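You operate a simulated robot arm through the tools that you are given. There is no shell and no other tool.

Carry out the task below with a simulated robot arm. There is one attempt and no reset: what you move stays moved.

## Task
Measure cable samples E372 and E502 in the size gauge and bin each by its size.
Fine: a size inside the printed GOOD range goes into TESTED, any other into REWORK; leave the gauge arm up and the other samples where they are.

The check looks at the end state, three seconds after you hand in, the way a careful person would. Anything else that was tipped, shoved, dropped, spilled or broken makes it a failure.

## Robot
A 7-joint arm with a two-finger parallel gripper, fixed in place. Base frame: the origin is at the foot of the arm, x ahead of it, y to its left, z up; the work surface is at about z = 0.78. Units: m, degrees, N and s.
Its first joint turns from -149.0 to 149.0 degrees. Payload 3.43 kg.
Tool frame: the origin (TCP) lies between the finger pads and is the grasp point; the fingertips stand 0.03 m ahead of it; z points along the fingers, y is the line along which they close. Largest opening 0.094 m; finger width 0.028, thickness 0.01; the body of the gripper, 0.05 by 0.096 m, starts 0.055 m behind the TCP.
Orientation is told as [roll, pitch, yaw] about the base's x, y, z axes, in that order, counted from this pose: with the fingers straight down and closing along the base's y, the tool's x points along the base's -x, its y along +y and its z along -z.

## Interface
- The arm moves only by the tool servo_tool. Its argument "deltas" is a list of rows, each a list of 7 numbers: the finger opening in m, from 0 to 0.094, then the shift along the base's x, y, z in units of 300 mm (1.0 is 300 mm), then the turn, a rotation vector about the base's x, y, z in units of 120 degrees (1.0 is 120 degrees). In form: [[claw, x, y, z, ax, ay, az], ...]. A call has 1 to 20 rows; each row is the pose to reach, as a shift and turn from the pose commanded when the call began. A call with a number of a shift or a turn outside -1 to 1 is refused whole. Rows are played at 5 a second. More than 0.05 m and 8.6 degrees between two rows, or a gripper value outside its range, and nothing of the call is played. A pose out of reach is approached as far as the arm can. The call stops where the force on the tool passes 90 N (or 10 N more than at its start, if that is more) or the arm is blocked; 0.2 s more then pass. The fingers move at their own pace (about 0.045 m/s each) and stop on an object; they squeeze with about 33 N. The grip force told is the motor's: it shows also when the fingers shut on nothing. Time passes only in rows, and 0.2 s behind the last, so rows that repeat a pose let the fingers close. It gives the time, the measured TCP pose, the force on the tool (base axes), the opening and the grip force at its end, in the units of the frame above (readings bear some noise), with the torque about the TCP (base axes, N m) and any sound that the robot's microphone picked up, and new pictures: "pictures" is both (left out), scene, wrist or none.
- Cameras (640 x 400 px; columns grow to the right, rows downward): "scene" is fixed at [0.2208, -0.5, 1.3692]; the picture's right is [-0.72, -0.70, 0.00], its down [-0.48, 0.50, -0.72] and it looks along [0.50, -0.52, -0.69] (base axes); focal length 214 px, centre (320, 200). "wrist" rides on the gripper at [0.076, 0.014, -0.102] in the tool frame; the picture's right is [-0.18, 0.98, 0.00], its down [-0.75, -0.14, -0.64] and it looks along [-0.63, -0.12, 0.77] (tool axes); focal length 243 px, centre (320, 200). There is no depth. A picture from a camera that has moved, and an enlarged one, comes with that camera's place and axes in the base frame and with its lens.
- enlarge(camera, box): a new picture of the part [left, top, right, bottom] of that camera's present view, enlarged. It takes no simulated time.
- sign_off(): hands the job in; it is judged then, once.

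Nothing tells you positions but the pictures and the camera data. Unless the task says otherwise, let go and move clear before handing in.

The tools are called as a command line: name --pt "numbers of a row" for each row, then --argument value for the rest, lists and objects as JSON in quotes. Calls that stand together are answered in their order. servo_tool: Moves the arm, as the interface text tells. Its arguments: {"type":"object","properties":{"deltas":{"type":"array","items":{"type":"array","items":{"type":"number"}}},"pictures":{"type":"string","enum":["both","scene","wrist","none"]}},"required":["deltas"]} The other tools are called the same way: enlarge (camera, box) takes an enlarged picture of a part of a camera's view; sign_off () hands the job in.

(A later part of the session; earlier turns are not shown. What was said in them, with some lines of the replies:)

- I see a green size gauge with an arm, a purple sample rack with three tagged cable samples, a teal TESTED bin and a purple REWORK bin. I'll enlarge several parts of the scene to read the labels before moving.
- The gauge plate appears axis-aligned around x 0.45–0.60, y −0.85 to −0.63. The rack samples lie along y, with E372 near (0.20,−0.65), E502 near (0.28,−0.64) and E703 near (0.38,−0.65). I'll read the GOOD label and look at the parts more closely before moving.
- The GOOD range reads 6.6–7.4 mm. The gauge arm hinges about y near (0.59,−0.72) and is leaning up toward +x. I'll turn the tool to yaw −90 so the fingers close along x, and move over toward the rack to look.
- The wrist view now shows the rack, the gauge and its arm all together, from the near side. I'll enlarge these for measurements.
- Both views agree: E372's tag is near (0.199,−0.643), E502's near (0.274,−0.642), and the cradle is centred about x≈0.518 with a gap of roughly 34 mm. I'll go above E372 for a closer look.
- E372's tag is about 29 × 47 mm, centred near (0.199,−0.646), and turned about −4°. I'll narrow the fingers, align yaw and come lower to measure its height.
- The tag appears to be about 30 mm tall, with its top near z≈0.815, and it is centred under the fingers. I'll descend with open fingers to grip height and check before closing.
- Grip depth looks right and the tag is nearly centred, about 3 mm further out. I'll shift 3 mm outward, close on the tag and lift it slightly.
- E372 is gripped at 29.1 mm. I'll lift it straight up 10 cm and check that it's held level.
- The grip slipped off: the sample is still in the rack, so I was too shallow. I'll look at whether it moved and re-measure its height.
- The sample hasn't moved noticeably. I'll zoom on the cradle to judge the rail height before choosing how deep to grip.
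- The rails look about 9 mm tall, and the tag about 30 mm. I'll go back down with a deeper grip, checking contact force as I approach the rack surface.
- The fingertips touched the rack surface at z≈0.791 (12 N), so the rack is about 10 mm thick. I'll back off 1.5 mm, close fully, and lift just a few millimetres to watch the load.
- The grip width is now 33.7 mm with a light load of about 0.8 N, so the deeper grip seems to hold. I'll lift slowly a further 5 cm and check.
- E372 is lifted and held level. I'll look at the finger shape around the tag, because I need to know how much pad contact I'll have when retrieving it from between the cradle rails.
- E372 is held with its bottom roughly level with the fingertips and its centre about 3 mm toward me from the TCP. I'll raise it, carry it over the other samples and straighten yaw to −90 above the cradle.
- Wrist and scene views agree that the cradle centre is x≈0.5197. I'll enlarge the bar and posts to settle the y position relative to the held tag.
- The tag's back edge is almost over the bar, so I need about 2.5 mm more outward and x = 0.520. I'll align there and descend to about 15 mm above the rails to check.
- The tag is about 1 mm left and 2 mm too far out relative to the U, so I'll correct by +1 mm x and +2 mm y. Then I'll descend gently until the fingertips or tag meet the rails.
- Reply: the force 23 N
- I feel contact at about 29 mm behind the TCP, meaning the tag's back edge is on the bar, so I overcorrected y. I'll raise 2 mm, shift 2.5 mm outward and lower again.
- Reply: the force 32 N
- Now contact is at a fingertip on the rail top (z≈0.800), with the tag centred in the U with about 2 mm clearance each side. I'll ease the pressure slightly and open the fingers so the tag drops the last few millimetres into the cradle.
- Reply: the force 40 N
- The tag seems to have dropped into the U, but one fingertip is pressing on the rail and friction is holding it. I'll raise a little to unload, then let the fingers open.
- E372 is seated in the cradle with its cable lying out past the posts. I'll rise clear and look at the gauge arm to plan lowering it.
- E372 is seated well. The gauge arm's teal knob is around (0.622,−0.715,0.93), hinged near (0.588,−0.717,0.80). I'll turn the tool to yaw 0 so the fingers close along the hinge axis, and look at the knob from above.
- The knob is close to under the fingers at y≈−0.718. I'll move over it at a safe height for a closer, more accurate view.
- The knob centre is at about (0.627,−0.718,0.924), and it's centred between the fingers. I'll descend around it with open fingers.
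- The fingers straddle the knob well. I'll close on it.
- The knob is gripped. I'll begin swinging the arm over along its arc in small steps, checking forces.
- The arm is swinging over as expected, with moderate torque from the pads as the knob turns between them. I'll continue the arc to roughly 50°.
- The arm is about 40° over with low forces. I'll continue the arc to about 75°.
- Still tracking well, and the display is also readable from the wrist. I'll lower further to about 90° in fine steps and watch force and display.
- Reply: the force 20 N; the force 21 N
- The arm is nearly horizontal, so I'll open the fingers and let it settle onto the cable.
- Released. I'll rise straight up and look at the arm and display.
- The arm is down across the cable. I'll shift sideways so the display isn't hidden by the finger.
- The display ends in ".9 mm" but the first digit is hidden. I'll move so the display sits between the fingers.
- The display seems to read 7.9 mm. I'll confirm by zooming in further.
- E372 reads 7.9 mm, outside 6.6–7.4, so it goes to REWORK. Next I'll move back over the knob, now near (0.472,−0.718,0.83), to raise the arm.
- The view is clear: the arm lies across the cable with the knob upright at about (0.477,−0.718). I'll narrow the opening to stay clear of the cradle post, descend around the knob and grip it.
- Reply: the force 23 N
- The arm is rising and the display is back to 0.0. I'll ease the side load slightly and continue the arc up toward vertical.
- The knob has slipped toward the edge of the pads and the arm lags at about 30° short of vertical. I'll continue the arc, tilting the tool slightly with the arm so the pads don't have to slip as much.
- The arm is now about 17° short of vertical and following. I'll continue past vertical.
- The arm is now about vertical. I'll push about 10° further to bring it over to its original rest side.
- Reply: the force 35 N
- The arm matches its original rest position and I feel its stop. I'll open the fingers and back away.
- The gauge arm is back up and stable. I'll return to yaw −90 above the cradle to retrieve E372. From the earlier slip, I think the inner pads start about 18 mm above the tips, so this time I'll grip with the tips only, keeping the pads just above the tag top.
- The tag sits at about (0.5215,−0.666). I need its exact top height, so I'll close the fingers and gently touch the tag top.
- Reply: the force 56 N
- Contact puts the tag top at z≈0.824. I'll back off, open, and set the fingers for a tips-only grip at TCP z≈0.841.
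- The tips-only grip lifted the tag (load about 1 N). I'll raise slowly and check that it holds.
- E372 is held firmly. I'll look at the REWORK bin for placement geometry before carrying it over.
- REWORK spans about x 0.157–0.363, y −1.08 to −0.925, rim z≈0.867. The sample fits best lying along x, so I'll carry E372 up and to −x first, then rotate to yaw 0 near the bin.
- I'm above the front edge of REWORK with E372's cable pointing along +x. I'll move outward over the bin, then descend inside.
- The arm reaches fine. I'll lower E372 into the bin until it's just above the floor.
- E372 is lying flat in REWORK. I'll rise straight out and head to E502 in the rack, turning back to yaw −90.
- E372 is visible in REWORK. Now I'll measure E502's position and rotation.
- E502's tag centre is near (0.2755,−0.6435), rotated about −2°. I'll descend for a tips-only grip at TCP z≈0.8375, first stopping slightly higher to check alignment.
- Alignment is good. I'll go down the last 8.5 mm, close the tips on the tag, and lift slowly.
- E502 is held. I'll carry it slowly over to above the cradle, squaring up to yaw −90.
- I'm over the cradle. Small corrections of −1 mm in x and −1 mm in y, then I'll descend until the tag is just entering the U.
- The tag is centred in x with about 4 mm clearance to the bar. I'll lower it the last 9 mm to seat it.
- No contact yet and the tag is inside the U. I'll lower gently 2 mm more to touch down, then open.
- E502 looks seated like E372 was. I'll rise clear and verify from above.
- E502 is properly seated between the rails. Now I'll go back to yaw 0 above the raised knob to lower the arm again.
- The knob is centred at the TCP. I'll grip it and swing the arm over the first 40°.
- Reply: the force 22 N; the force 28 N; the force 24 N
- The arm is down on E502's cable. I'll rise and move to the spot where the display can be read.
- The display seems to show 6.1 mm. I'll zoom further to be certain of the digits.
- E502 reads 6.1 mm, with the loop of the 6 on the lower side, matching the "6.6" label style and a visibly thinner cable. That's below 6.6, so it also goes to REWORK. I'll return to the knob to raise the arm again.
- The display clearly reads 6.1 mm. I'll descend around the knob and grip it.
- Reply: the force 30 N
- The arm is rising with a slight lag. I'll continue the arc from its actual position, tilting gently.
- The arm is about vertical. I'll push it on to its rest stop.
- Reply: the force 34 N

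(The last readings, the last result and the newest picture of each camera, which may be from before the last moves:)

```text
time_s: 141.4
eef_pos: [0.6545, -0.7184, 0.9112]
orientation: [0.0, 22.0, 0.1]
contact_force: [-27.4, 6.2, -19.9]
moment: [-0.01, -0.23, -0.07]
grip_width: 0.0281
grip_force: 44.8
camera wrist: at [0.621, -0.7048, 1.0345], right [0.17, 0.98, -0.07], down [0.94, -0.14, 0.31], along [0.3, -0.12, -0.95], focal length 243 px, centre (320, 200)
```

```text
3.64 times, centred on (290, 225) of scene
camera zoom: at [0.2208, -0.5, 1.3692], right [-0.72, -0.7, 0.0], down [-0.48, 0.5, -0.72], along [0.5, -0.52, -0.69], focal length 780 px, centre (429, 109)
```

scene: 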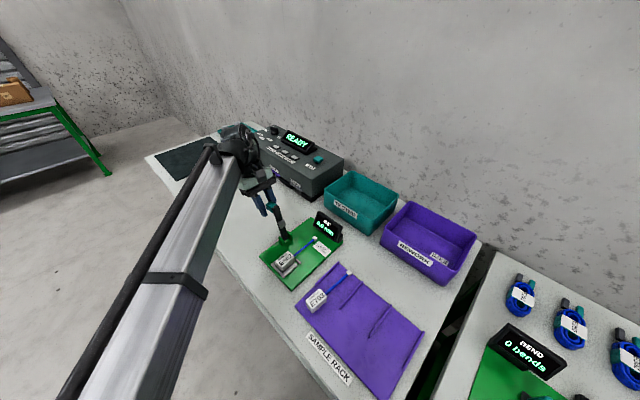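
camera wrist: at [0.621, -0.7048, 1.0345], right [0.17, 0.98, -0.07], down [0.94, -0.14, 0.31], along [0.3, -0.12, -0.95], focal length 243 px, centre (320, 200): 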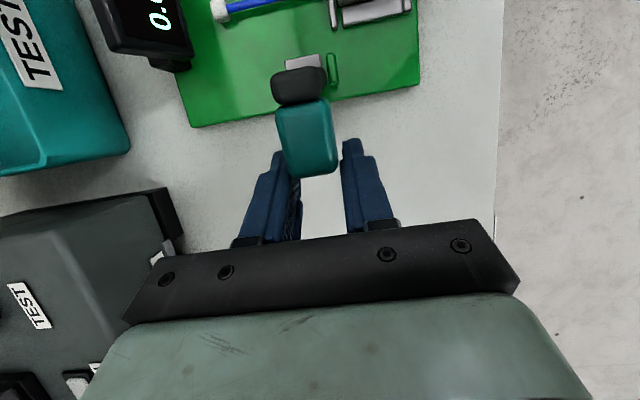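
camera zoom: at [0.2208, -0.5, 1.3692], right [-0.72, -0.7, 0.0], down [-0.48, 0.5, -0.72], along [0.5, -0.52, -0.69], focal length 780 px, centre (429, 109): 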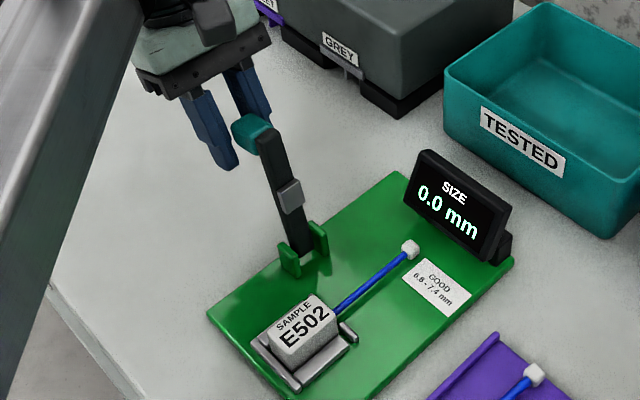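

The arm is at its stop. I'll release it, back off and straighten the tool.

servo_tool --pt "0.01 -0.008 0 0 0 0 0" --pt "0.03 -0.008 0 0 0 0 0" --pt "0.05 -0.008 0 0 0 0 0" --pt "0.06 -0.008 0 0 0 0 0" --pt "0.06 -0.008 0 0 0 0 0" --pictures "none"

servo_tool --pt "0.06 0.02 0 0.06 0 0 0" --pt "0.06 0.04 0 0.14 0 -0.05 0" --pt "0.06 0.04 0 0.24 0 -0.1 0" --pt "0.06 0.02 0 0.34 0 -0.15 0" --pt "0.06 0 0 0.4 0 -0.1833 0" --pt "0.06 0 0 0.4 0 -0.1833 0"

enlarge --camera "scene" --box '[230, 170, 350, 280]'

```text
time_s: 142.6
eef_pos: [0.6526, -0.7187, 0.9131]
orientation: [0.0, 21.8, 0.0]
contact_force: [-0.9, -0.3, 1.0]
moment: [0.01, -0.03, -0.02]
grip_width: 0.0599
grip_force: 0.0
```

```text
time_s: 144.0
eef_pos: [0.6535, -0.7168, 1.0324]
orientation: [0.0, -0.2, 0.0]
contact_force: [0.0, 0.0, -0.4]
moment: [-0.01, 0.01, -0.02]
grip_width: 0.0599
grip_force: 0.0
camera wrist: at [0.5752, -0.7041, 1.134], right [0.18, 0.98, 0.0], down [0.75, -0.14, 0.65], along [0.63, -0.12, -0.76], focal length 243 px, centre (320, 200)
```

scene: 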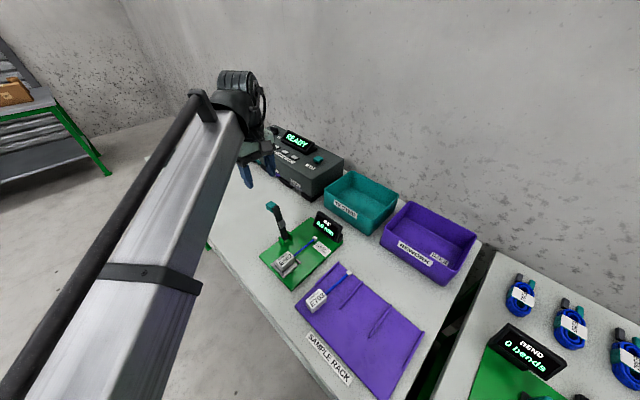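
wrist: 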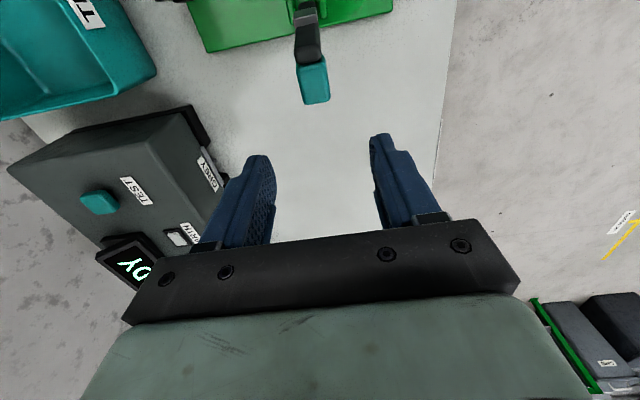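

```text
3.64 times, centred on (290, 225) of scene
camera zoom: at [0.2208, -0.5, 1.3692], right [-0.72, -0.7, 0.0], down [-0.48, 0.5, -0.72], along [0.5, -0.52, -0.69], focal length 780 px, centre (429, 109)
```

zoom: 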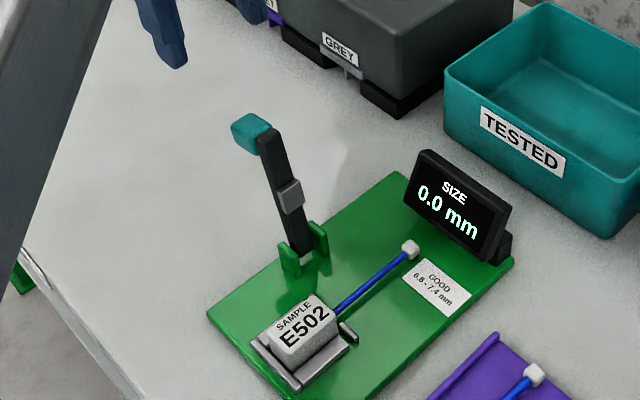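

The arm is up again. I'll return to yaw −90 over the cradle to pick up E502 with the tips-only grip.

servo_tool --pt "0.06 -0.03 0.01 0.03 0 0 -0.06" --pt "0.06 -0.07 0.03 0.03 0 0 -0.12" --pt "0.06 -0.11 0.05 0.03 0 0 -0.18" --pt "0.06 -0.16 0.07 0.03 0 0 -0.24" --pt "0.06 -0.21 0.09 0.03 0 0 -0.3" --pt "0.06 -0.26 0.11 0.03 0 0 -0.36" --pt "0.06 -0.31 0.13 0.01 0 0 -0.42" --pt "0.06 -0.35 0.145 -0.02 0 0 -0.48" --pt "0.06 -0.39 0.16 -0.07 0 0 -0.54" --pt "0.06 -0.425 0.168 -0.13 0 0 -0.6" --pt "0.06 -0.445 0.168 -0.19 0 0 -0.66" --pt "0.06 -0.445 0.168 -0.25 0 0 -0.72" --pt "0.055 -0.445 0.168 -0.3 0 0 -0.75" --pt "0.055 -0.445 0.168 -0.3 0 0 -0.75" --pictures "wrist"

enlarge --camera "wrist" --box '[230, 50, 410, 200]'

```text
time_s: 147.0
eef_pos: [0.5192, -0.6678, 0.9417]
orientation: [0.0, -0.2, -90.1]
contact_force: [0.3, -0.5, -0.1]
moment: [0.02, 0.01, 0.0]
grip_width: 0.0549
grip_force: 0.1
camera wrist: at [0.5331, -0.5924, 1.0434], right [0.98, -0.19, 0.0], down [-0.14, -0.75, 0.64], along [-0.12, -0.63, -0.76], focal length 243 px, centre (320, 200)
```

wrist: 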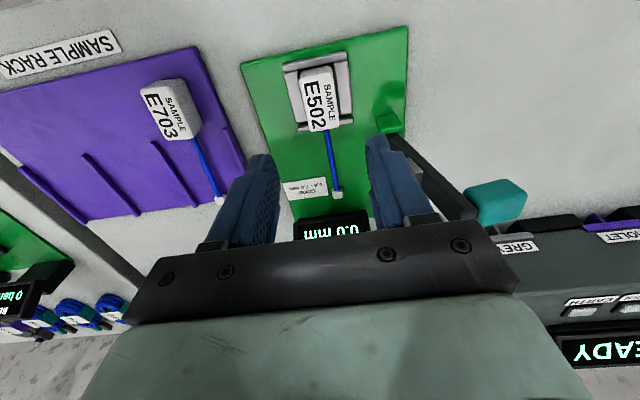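

```text
2.67 times, centred on (320, 125) of wrist
camera zoom: at [0.5331, -0.5924, 1.0434], right [0.98, -0.19, 0.0], down [-0.14, -0.75, 0.64], along [-0.12, -0.63, -0.76], focal length 647 px, centre (320, 400)
```

zoom: 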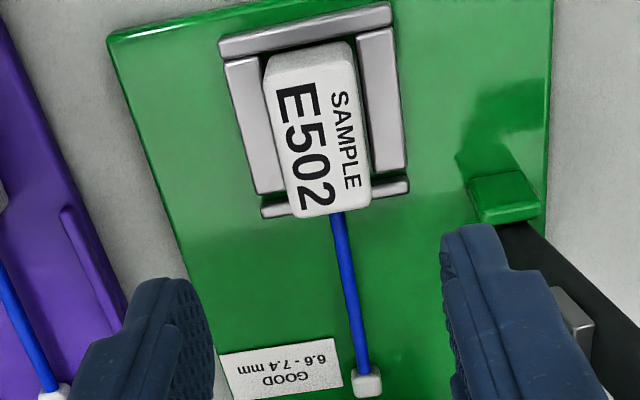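

servo_tool --pt "0.055 0.003 0 -0.06 0 0 0" --pt "0.055 0.003 0 -0.14 0 0 0" --pt "0.055 0.003 0 -0.22 0 0 0" --pt "0.055 0.003 0 -0.29 0 0 0" --pt "0.055 0.003 0 -0.338 0 0 0" --pt "0.055 0.003 0 -0.338 0 0 0" --pictures "wrist"

enlarge --camera "wrist" --box '[230, 60, 410, 210]'

```text
time_s: 148.4
eef_pos: [0.5204, -0.6687, 0.8415]
orientation: [0.0, -0.1, -90.0]
contact_force: [0.7, -0.7, -0.1]
moment: [-0.01, 0.03, 0.0]
grip_width: 0.055
grip_force: 0.1
camera wrist: at [0.5339, -0.593, 0.9418], right [0.98, -0.18, 0.0], down [-0.14, -0.75, 0.64], along [-0.12, -0.63, -0.76], focal length 243 px, centre (320, 200)
```

wrist: 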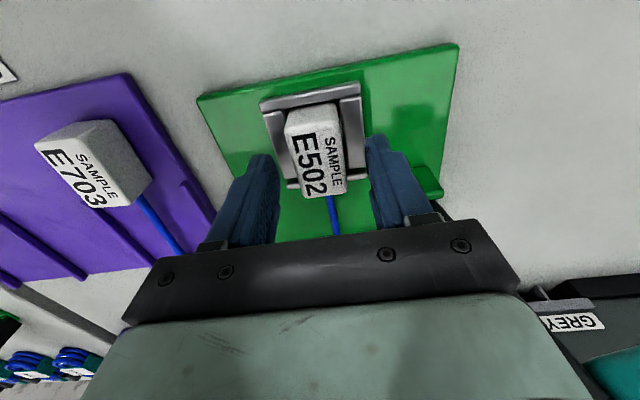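

```text
2.67 times, centred on (320, 135) of wrist
camera zoom: at [0.5339, -0.593, 0.9418], right [0.98, -0.18, 0.0], down [-0.14, -0.75, 0.64], along [-0.12, -0.63, -0.76], focal length 647 px, centre (320, 373)
```

zoom: 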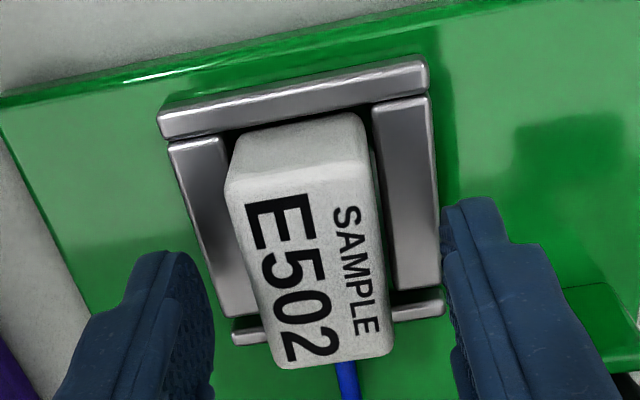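

servo_tool --pt "0.045 -0.003 0 0 0 0 0" --pt "0.035 -0.003 0 0 0 0 0" --pt "0.0 -0.003 0 0 0 0 0" --pt "0.0 -0.003 0 0 0 0 0" --pt "0.0 -0.003 0 0 0 0 0" --pt "0.0 -0.003 0 0 0 0 0" --pictures "none"

servo_tool --pt "0.0 0 0 0.005 0 0 0" --pt "0.0 0 0 0.01 0 0 0" --pt "0.0 0 0 0.02 0 0 0" --pt "0.0 0 0 0.03 0 0 0" --pt "0.0 0 0 0.045 0 0 0" --pt "0.0 0 0 0.06 0 0 0" --pt "0.0 0 0 0.075 0 0 0" --pt "0.0 0 0 0.09 0 0 0" --pt "0.0 0 0 0.105 0 0 0" --pt "0.0 0 0 0.12 0 0 0" --pt "0.0 0 0 0.135 0 0 0" --pt "0.0 0 0 0.15 0 0 0" --pt "0.0 0 0 0.15 0 0 0"

enlarge --camera "wrist" --box '[230, 60, 410, 210]'

```text
time_s: 149.8
eef_pos: [0.5201, -0.668, 0.8417]
orientation: [0.0, -0.2, -90.0]
contact_force: [0.9, -0.4, 0.1]
moment: [-0.03, 0.02, 0.0]
grip_width: 0.0291
grip_force: 32.9
```

```text
time_s: 152.6
eef_pos: [0.5195, -0.6681, 0.8861]
orientation: [-0.1, -0.1, -90.0]
contact_force: [0.8, 0.8, -1.2]
moment: [0.0, -0.01, 0.01]
grip_width: 0.0289
grip_force: 32.9
camera wrist: at [0.5332, -0.5923, 0.9878], right [0.98, -0.18, 0.0], down [-0.14, -0.75, 0.64], along [-0.12, -0.63, -0.77], focal length 243 px, centre (320, 200)
```

scene: 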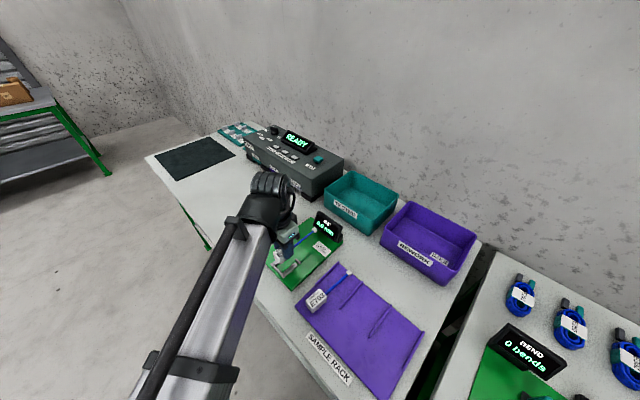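
wrist: 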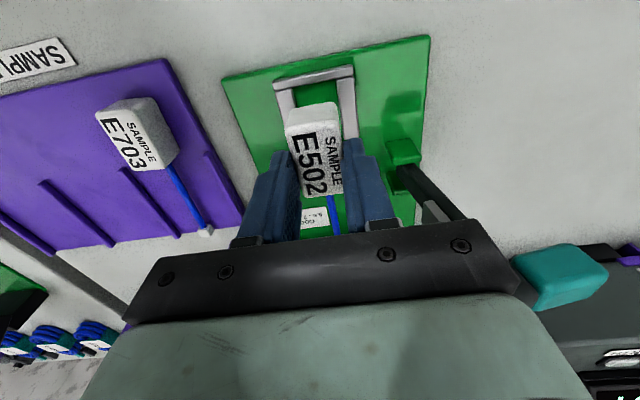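

```text
2.67 times, centred on (320, 135) of wrist
camera zoom: at [0.5332, -0.5923, 0.9878], right [0.98, -0.18, 0.0], down [-0.14, -0.75, 0.64], along [-0.12, -0.63, -0.77], focal length 647 px, centre (320, 373)
```

zoom: 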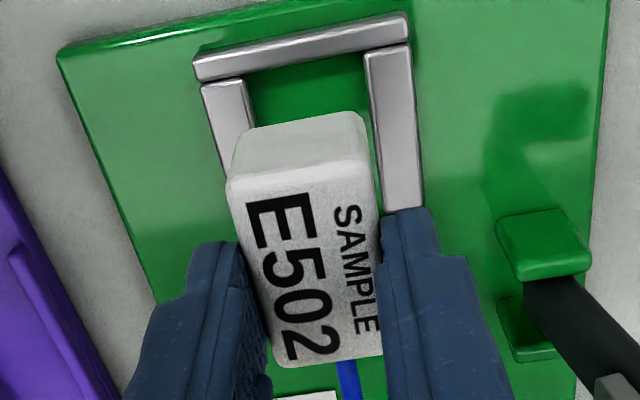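

E502 is held. I'll carry it to REWORK the same way: up and toward −x first, then rotate to yaw 0.

servo_tool --pt "0.0 0 0 0.05 0 0 0" --pt "0.0 0 0 0.12 0 0 0" --pt "0.0 0 0 0.2 0 0 0" --pt "0.0 -0.04 0 0.28 0 0 0" --pt "0.0 -0.1 0 0.34 0 0 0" --pt "0.0 -0.18 -0.02 0.36 0 0 0" --pt "0.0 -0.27 -0.05 0.36 0 0 0" --pt "0.0 -0.36 -0.08 0.36 0 0 0" --pt "0.0 -0.45 -0.11 0.36 0 0 0" --pt "0.0 -0.54 -0.14 0.36 0 0 0" --pt "0.0 -0.63 -0.17 0.36 0 0 0" --pt "0.0 -0.7 -0.19 0.36 0 0 0" --pt "0.0 -0.73 -0.2 0.36 0 0 0" --pt "0.0 -0.73 -0.2 0.36 0 0 0" --pictures "none"

servo_tool --pt "0.0 -0.01 -0.02 0 0 0 0.03" --pt "0.0 -0.03 -0.06 0 0 0 0.08" --pt "0.0 -0.06 -0.1 0 0 0 0.13" --pt "0.0 -0.09 -0.15 0 0 0 0.18" --pt "0.0 -0.12 -0.2 0 0 0 0.23" --pt "0.0 -0.15 -0.25 0 0 0 0.28" --pt "0.0 -0.18 -0.3 0 0 0 0.33" --pt "0.0 -0.21 -0.35 0 0 0 0.38" --pt "0.0 -0.24 -0.4 0 0 0 0.43" --pt "0.0 -0.27 -0.44 0 0 0 0.48" --pt "0.0 -0.29 -0.48 0 0 0 0.53" --pt "0.0 -0.31 -0.52 0 0 0 0.58" --pt "0.0 -0.325 -0.55 0 0 0 0.63" --pt "0.0 -0.333 -0.57 0 0 0 0.68" --pt "0.0 -0.333 -0.58 0 0 0 0.73" --pt "0.0 -0.333 -0.58 0 0 0 0.75" --pt "0.0 -0.333 -0.58 0 0 0 0.75"

```text
time_s: 155.6
eef_pos: [0.3009, -0.7284, 0.9949]
orientation: [0.0, -0.2, -90.0]
contact_force: [0.6, -1.0, -0.9]
moment: [0.0, -0.03, -0.06]
grip_width: 0.0292
grip_force: 33.0
```

```text
time_s: 159.2
eef_pos: [0.2011, -0.9016, 0.9937]
orientation: [0.0, -0.2, 0.1]
contact_force: [-0.5, -0.3, -0.4]
moment: [0.01, -0.02, -0.02]
grip_width: 0.0289
grip_force: 33.2
camera wrist: at [0.1233, -0.8885, 1.0953], right [0.18, 0.98, 0.0], down [0.75, -0.14, 0.64], along [0.63, -0.12, -0.77], focal length 243 px, centre (320, 200)
```

scene: 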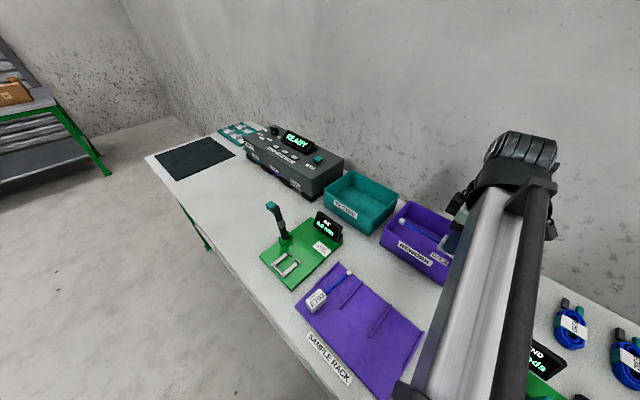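
wrist: 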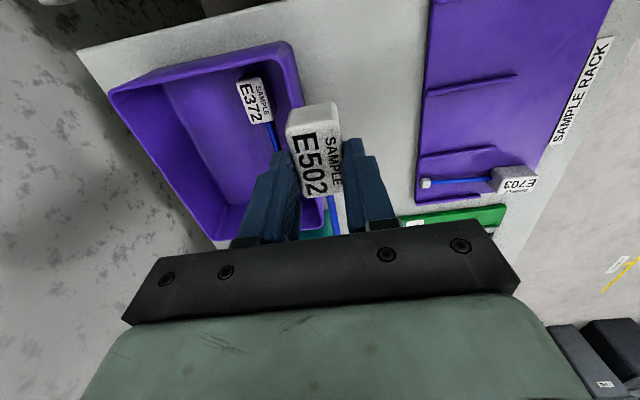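

E372's tag is visible at about y=−0.977. I'll place E502 behind it at y≈−1.02, tilting the tool outward 20° to reach comfortably.

servo_tool --pt "0.0 0.005 -0.04 0 -0.02 0 0" --pt "0.0 0.01 -0.09 0 -0.045 0 0" --pt "0.0 0.013 -0.15 0 -0.07 0 0" --pt "0.0 0.013 -0.21 0 -0.095 0 0" --pt "0.0 0.013 -0.27 0 -0.12 0 0" --pt "0.0 0.013 -0.33 0 -0.145 0 0" --pt "0.0 0.013 -0.38 0 -0.1667 0 0" --pt "0.0 0.013 -0.402 0 -0.1667 0 0" --pt "0.0 0.013 -0.402 0 -0.1667 0 0"

enlarge --camera "scene" --box '[370, 160, 510, 290]'

```text
time_s: 161.2
eef_pos: [0.2052, -1.0225, 0.9954]
orientation: [-20.1, -0.1, 0.2]
contact_force: [0.3, -0.4, -1.9]
moment: [-0.01, -0.01, 0.02]
grip_width: 0.0291
grip_force: 32.3
camera wrist: at [0.1272, -0.9753, 1.0842], right [0.18, 0.92, -0.34], down [0.75, 0.09, 0.65], along [0.63, -0.37, -0.68], focal length 243 px, centre (320, 200)
```

scene: 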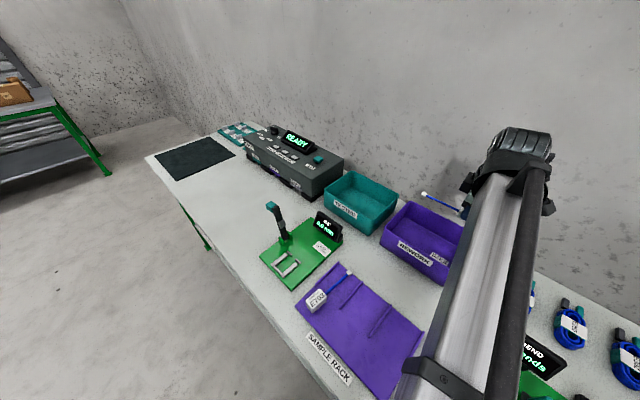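
wrist: 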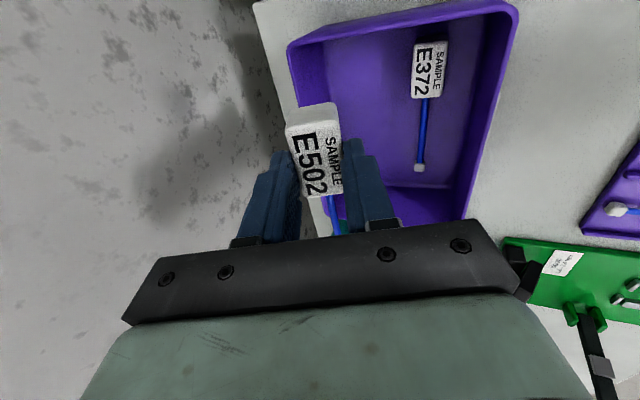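

```text
3.08 times, centred on (440, 225) of scene
camera zoom: at [0.2208, -0.5, 1.3692], right [-0.72, -0.7, 0.0], down [-0.48, 0.5, -0.72], along [0.5, -0.52, -0.69], focal length 660 px, centre (-49, 123)
```

zoom: 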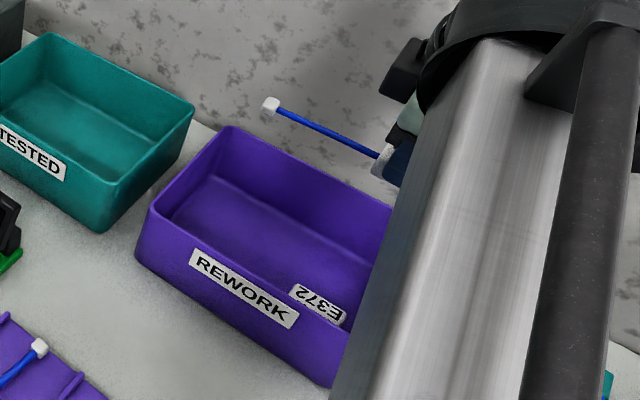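

Reached well. I'll lower E502 into the back half of the bin.

servo_tool --pt "0.0 0 0 -0.04 0 0 0" --pt "0.0 0 0 -0.1 0 0 0" --pt "0.0 0 0 -0.16 0 0 0" --pt "0.0 0 0 -0.22 0 0 0" --pt "0.0 0 0 -0.28 0 0 0" --pt "0.0 0 0 -0.34 0 0 0" --pt "0.0 0 0 -0.39 0 0 0" --pt "0.0 0 0 -0.43 0 0 0" --pt "0.0 0 0 -0.46 0 0 0" --pt "0.0 0 0 -0.46 0 0 0"

enlarge --camera "wrist" --box '[220, 60, 500, 240]'

enlarge --camera "scene" --box '[370, 160, 510, 290]'

```text
time_s: 163.4
eef_pos: [0.2044, -1.0224, 0.8559]
orientation: [-20.0, -0.1, 0.0]
contact_force: [-0.3, -0.5, -1.1]
moment: [0.02, 0.01, 0.01]
grip_width: 0.029
grip_force: 33.5
camera wrist: at [0.1274, -0.975, 0.9465], right [0.18, 0.92, -0.34], down [0.75, 0.09, 0.65], along [0.63, -0.37, -0.68], focal length 243 px, centre (320, 200)
```

scene: 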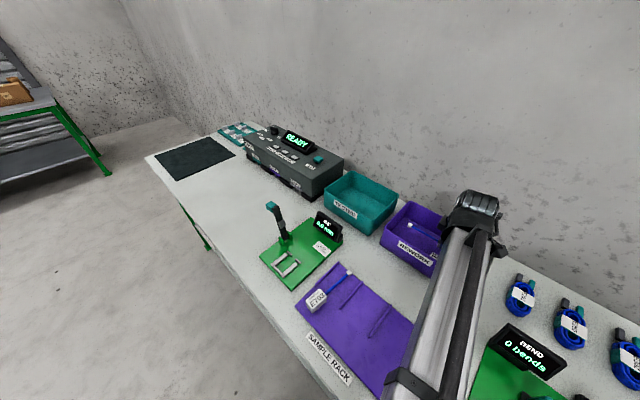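
wrist: 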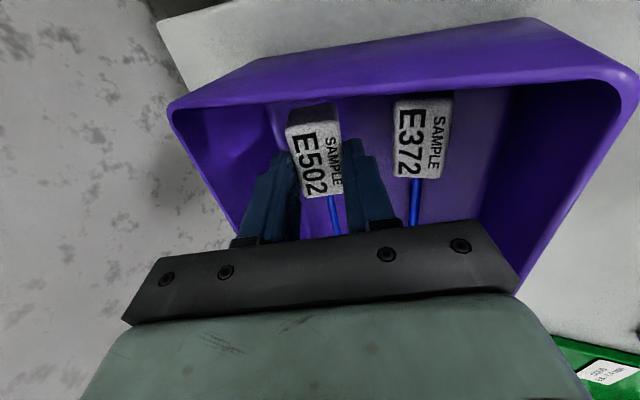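

```text
2.22 times, centred on (360, 150) of wrist
camera zoom: at [0.1274, -0.975, 0.9465], right [0.18, 0.92, -0.34], down [0.75, 0.09, 0.65], along [0.63, -0.37, -0.68], focal length 539 px, centre (231, 311)
```

zoom: 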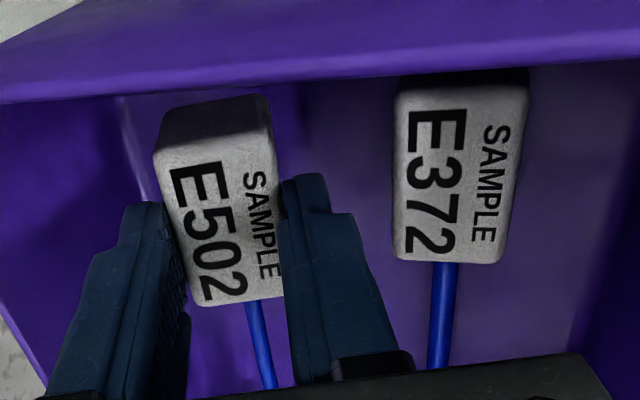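

```text
3.08 times, centred on (440, 225) of scene
camera zoom: at [0.2208, -0.5, 1.3692], right [-0.72, -0.7, 0.0], down [-0.48, 0.5, -0.72], along [0.5, -0.52, -0.69], focal length 660 px, centre (-49, 123)
```

zoom: 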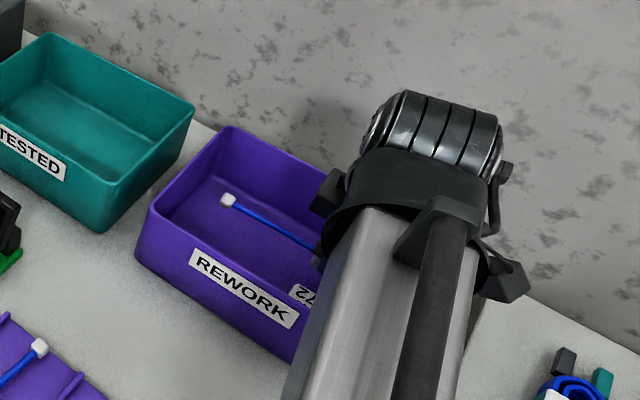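

E502 is well separated from E372. I'll lower the last 14 mm and release with a small opening.

servo_tool --pt "0.0 0 0 -0.015 0 0 0" --pt "0.0 0 0 -0.03 0 0 0" --pt "0.0 0 0 -0.046 0 0 0" --pt "0.0 0 0 -0.046 0 0 0" --pictures "none"

servo_tool --pt "0.032 0 0 0 0 0 0" --pt "0.038 0 0 0 0 0 0" --pt "0.042 0 0 0 0 0 0" --pt "0.042 0 0 0 0 0 0" --pt "0.042 0 0 0 0 0 0" --pictures "wrist"

enlarge --camera "wrist" --box '[220, 60, 500, 240]'

```text
time_s: 164.4
eef_pos: [0.2043, -1.0222, 0.8437]
orientation: [-19.9, -0.3, 0.2]
contact_force: [-0.4, 0.5, -1.2]
moment: [-0.04, 0.04, 0.0]
grip_width: 0.0287
grip_force: 32.9
```

```text
time_s: 165.6
eef_pos: [0.2037, -1.0214, 0.8431]
orientation: [-20.0, -0.2, 0.2]
contact_force: [-0.4, 0.2, 0.6]
moment: [-0.02, 0.02, 0.0]
grip_width: 0.0422
grip_force: 0.0
camera wrist: at [0.1273, -0.9748, 0.9327], right [0.18, 0.92, -0.34], down [0.75, 0.09, 0.65], along [0.63, -0.37, -0.68], focal length 243 px, centre (320, 200)
```

wrist: 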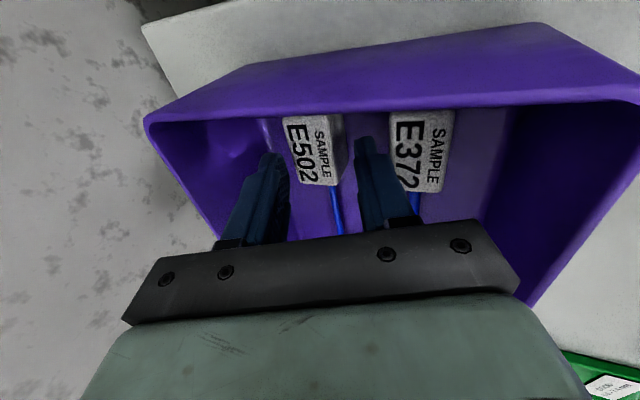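

```text
2.22 times, centred on (360, 150) of wrist
camera zoom: at [0.1273, -0.9748, 0.9327], right [0.18, 0.92, -0.34], down [0.75, 0.09, 0.65], along [0.63, -0.37, -0.68], focal length 539 px, centre (231, 311)
```

zoom: 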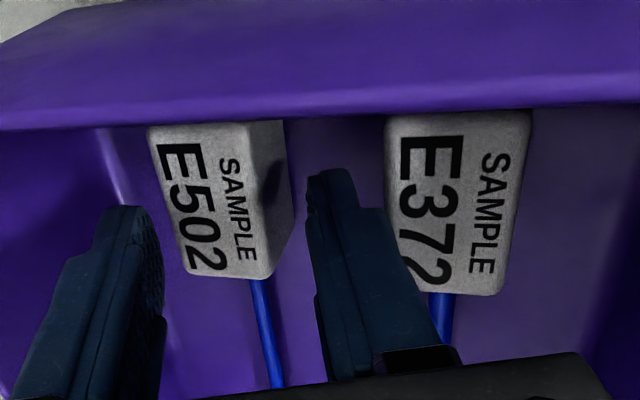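

E502 is lying flat in REWORK beside E372. I'll withdraw along the tool axis and straighten up.

servo_tool --pt "0.042 0 0.018 0.05 0 0 0" --pt "0.042 0 0.047 0.13 0 0 0" --pt "0.042 0 0.083 0.23 0 0 0" --pt "0.042 0 0.127 0.35 0 0 0" --pt "0.05 0 0.18 0.47 0.03 0 0" --pt "0.06 0 0.25 0.58 0.07 0 0" --pt "0.06 0 0.33 0.68 0.11 0 0" --pt "0.06 0 0.42 0.76 0.14 0 0" --pt "0.06 0.02 0.52 0.83 0.1667 0 0" --pt "0.06 0.06 0.63 0.88 0.1667 0 0" --pt "0.06 0.1 0.75 0.9 0.1667 0 0" --pt "0.06 0.15 0.86 0.9 0.1667 0 0" --pt "0.06 0.2 0.95 0.9 0.1667 0 0" --pt "0.06 0.2 0.98 0.9 0.1667 0 0" --pt "0.06 0.2 0.98 0.9 0.1667 0 0"

enlarge --camera "scene" --box '[370, 180, 490, 290]'

enlarge --camera "scene" --box '[240, 180, 400, 310]'

```text
time_s: 168.8
eef_pos: [0.263, -0.7285, 1.1131]
orientation: [0.0, -0.3, 0.0]
contact_force: [-0.5, -0.3, -0.1]
moment: [0.0, 0.0, 0.01]
grip_width: 0.0601
grip_force: 0.1
camera wrist: at [0.1871, -0.7149, 1.214], right [0.18, 0.98, 0.0], down [0.75, -0.14, 0.64], along [0.63, -0.12, -0.77], focal length 243 px, centre (320, 200)
```

scene: 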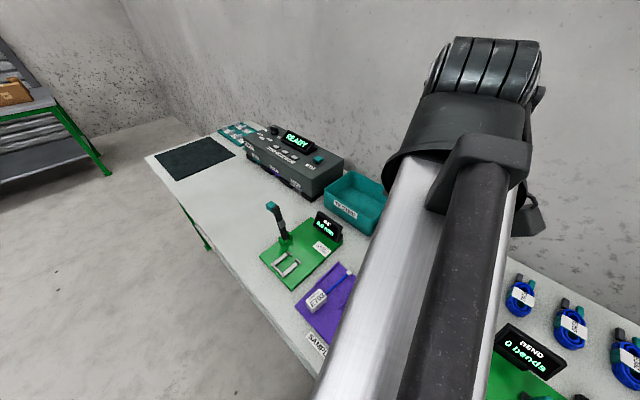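
wrist: 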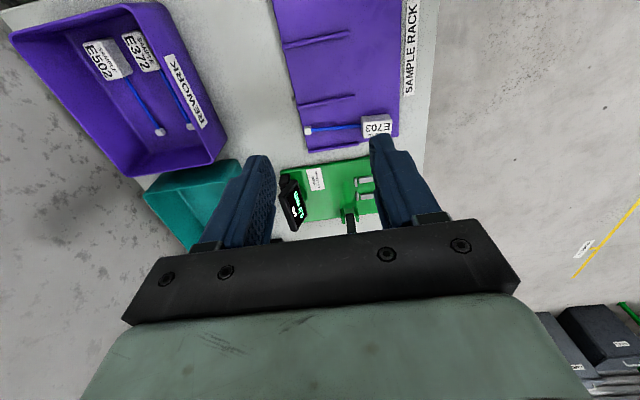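

```text
3.64 times, centred on (430, 235) of scene
camera zoom: at [0.2208, -0.5, 1.3692], right [-0.72, -0.7, 0.0], down [-0.48, 0.5, -0.72], along [0.5, -0.52, -0.69], focal length 780 px, centre (-80, 73)
```

zoom: 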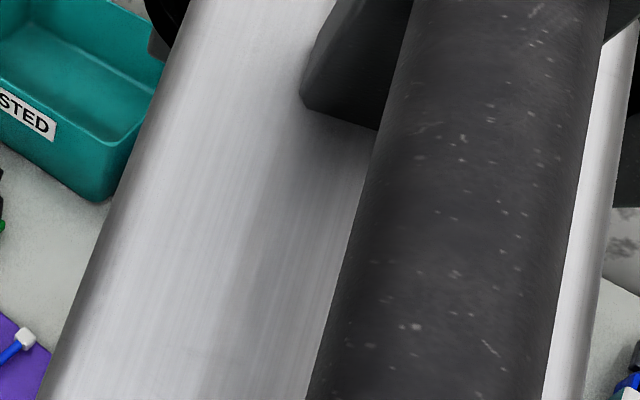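

```text
3.08 times, centred on (320, 245) of scene
camera zoom: at [0.2208, -0.5, 1.3692], right [-0.72, -0.7, 0.0], down [-0.48, 0.5, -0.72], along [0.5, -0.52, -0.69], focal length 660 px, centre (320, 62)
```

zoom: 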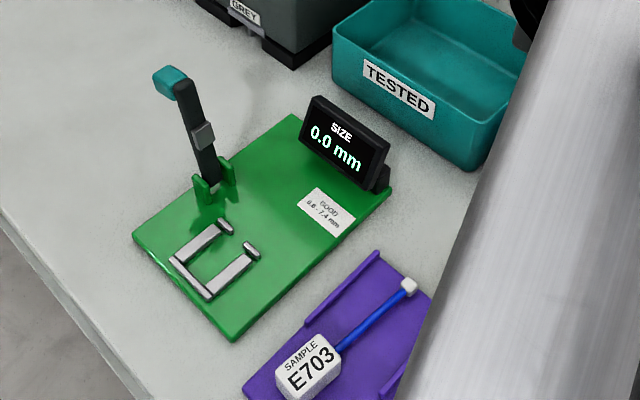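

Both samples are in REWORK, the gauge arm is up and E703 is untouched. As a sanity check I'll compare the two cable thicknesses side by side and verify everything else.

enlarge --camera "wrist" --box '[70, 20, 220, 150]'

enlarge --camera "wrist" --box '[130, 70, 190, 130]'

```text
3.08 times, centred on (145, 85) of wrist
camera zoom: at [0.1871, -0.7149, 1.214], right [0.18, 0.98, 0.0], down [0.75, -0.14, 0.64], along [0.63, -0.12, -0.77], focal length 746 px, centre (858, 554)
```

zoom: 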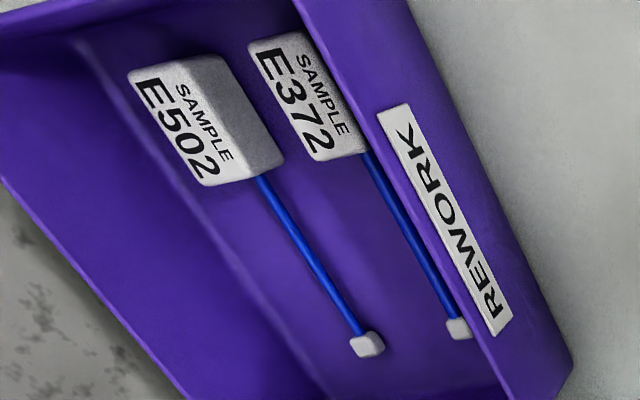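

```text
6.67 times, centred on (160, 100) of wrist
camera zoom: at [0.1871, -0.7149, 1.214], right [0.18, 0.98, 0.0], down [0.75, -0.14, 0.64], along [0.63, -0.12, -0.77], focal length 1618 px, centre (1387, 867)
```

zoom: 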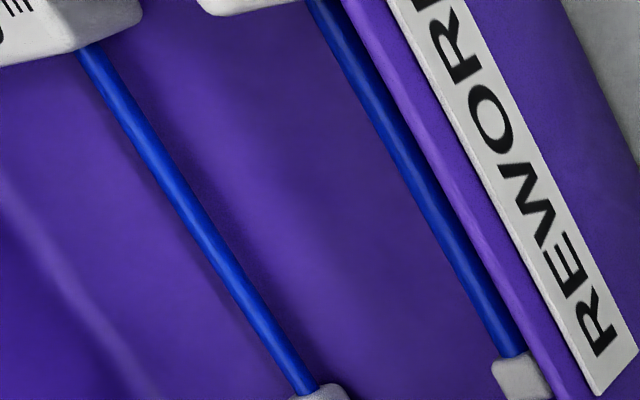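

Both samples lie flat in REWORK, and E372's cable is visibly thicker than E502's, consistent with 7.9 and 6.1 mm. I'll move the arm aside for one last full look.

servo_tool --pt "0.06 0.08 0 0.03 0 0 0" --pt "0.06 0.2 -0.02 0.06 0 0 0" --pt "0.06 0.34 -0.04 0.1 0 0 0" --pt "0.06 0.48 -0.06 0.13 0 0 0" --pt "0.06 0.62 -0.08 0.16 0 0 0" --pt "0.06 0.76 -0.1 0.18 0 0 0" --pt "0.06 0.9 -0.12 0.2 0 0 0" --pt "0.06 0.98 -0.14 0.2 0 0 0" --pt "0.06 0.98 -0.14 0.2 0 0 0"

enlarge --camera "scene" --box '[240, 150, 490, 310]'

enlarge --camera "scene" --box '[370, 190, 490, 295]'

```text
time_s: 170.8
eef_pos: [0.5583, -0.7711, 1.1736]
orientation: [-0.1, -0.2, 0.0]
contact_force: [0.1, 0.3, -0.2]
moment: [0.01, -0.01, 0.02]
grip_width: 0.0599
grip_force: 0.0
camera wrist: at [0.4812, -0.7572, 1.2747], right [0.18, 0.98, 0.0], down [0.75, -0.14, 0.64], along [0.63, -0.12, -0.77], focal length 243 px, centre (320, 200)
```

scene: 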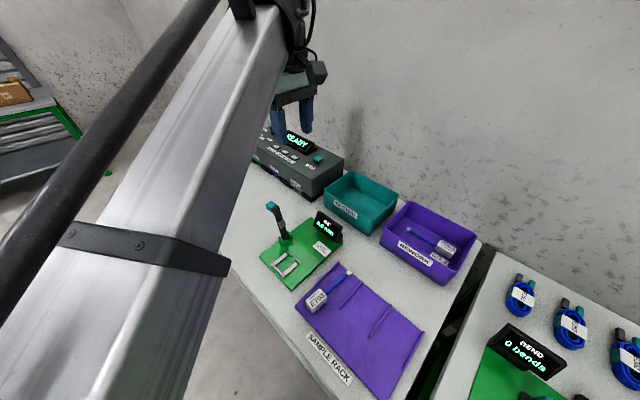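
wrist: 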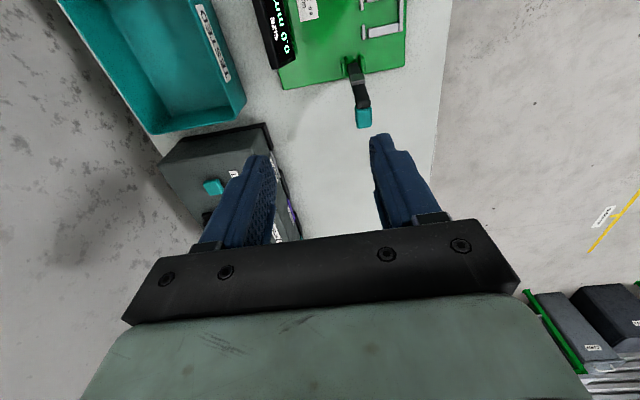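

```text
2.50 times, centred on (365, 230) of scene
camera zoom: at [0.2208, -0.5, 1.3692], right [-0.72, -0.7, 0.0], down [-0.48, 0.5, -0.72], along [0.5, -0.52, -0.69], focal length 536 px, centre (208, 125)
```

zoom: 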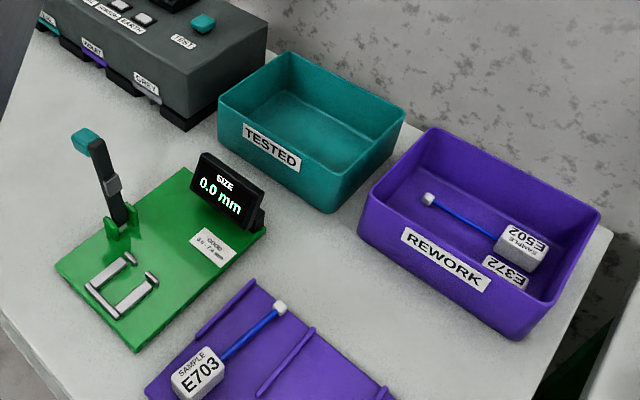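

```text
3.81 times, centred on (430, 242) of scene
camera zoom: at [0.2208, -0.5, 1.3692], right [-0.72, -0.7, 0.0], down [-0.48, 0.5, -0.72], along [0.5, -0.52, -0.69], focal length 817 px, centre (-99, 38)
```

zoom: 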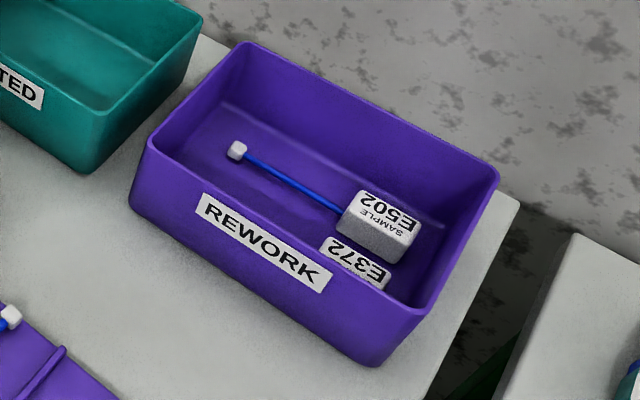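

Everything is in place: E372 (7.9 mm) and E502 (6.1 mm) both lie inside REWORK. The gauge arm is up with the display at 0.0, E703 is still in the rack, and the gripper is open and clear. I'm handing in.

sign_off

```text
The job is handed in.
```

Both samples measured outside the printed GOOD range of 6.6–7.4 mm, so I put both in REWORK and handed the job in.

| Sample | Size | Bin |
|---|---|---|
| E372 | 7.9 mm (above range) | REWORK |
| E502 | 6.1 mm (below range) | REWORK |

In the last picture before hand-in, both samples lay flat inside REWORK. The gauge arm was up with its display at 0.0 mm, E703 was still in its place in the rack, and the gripper was open and clear of everything.

My first grip on E372 slipped. It did not visibly move in the rack, and I picked it up with a deeper grip.
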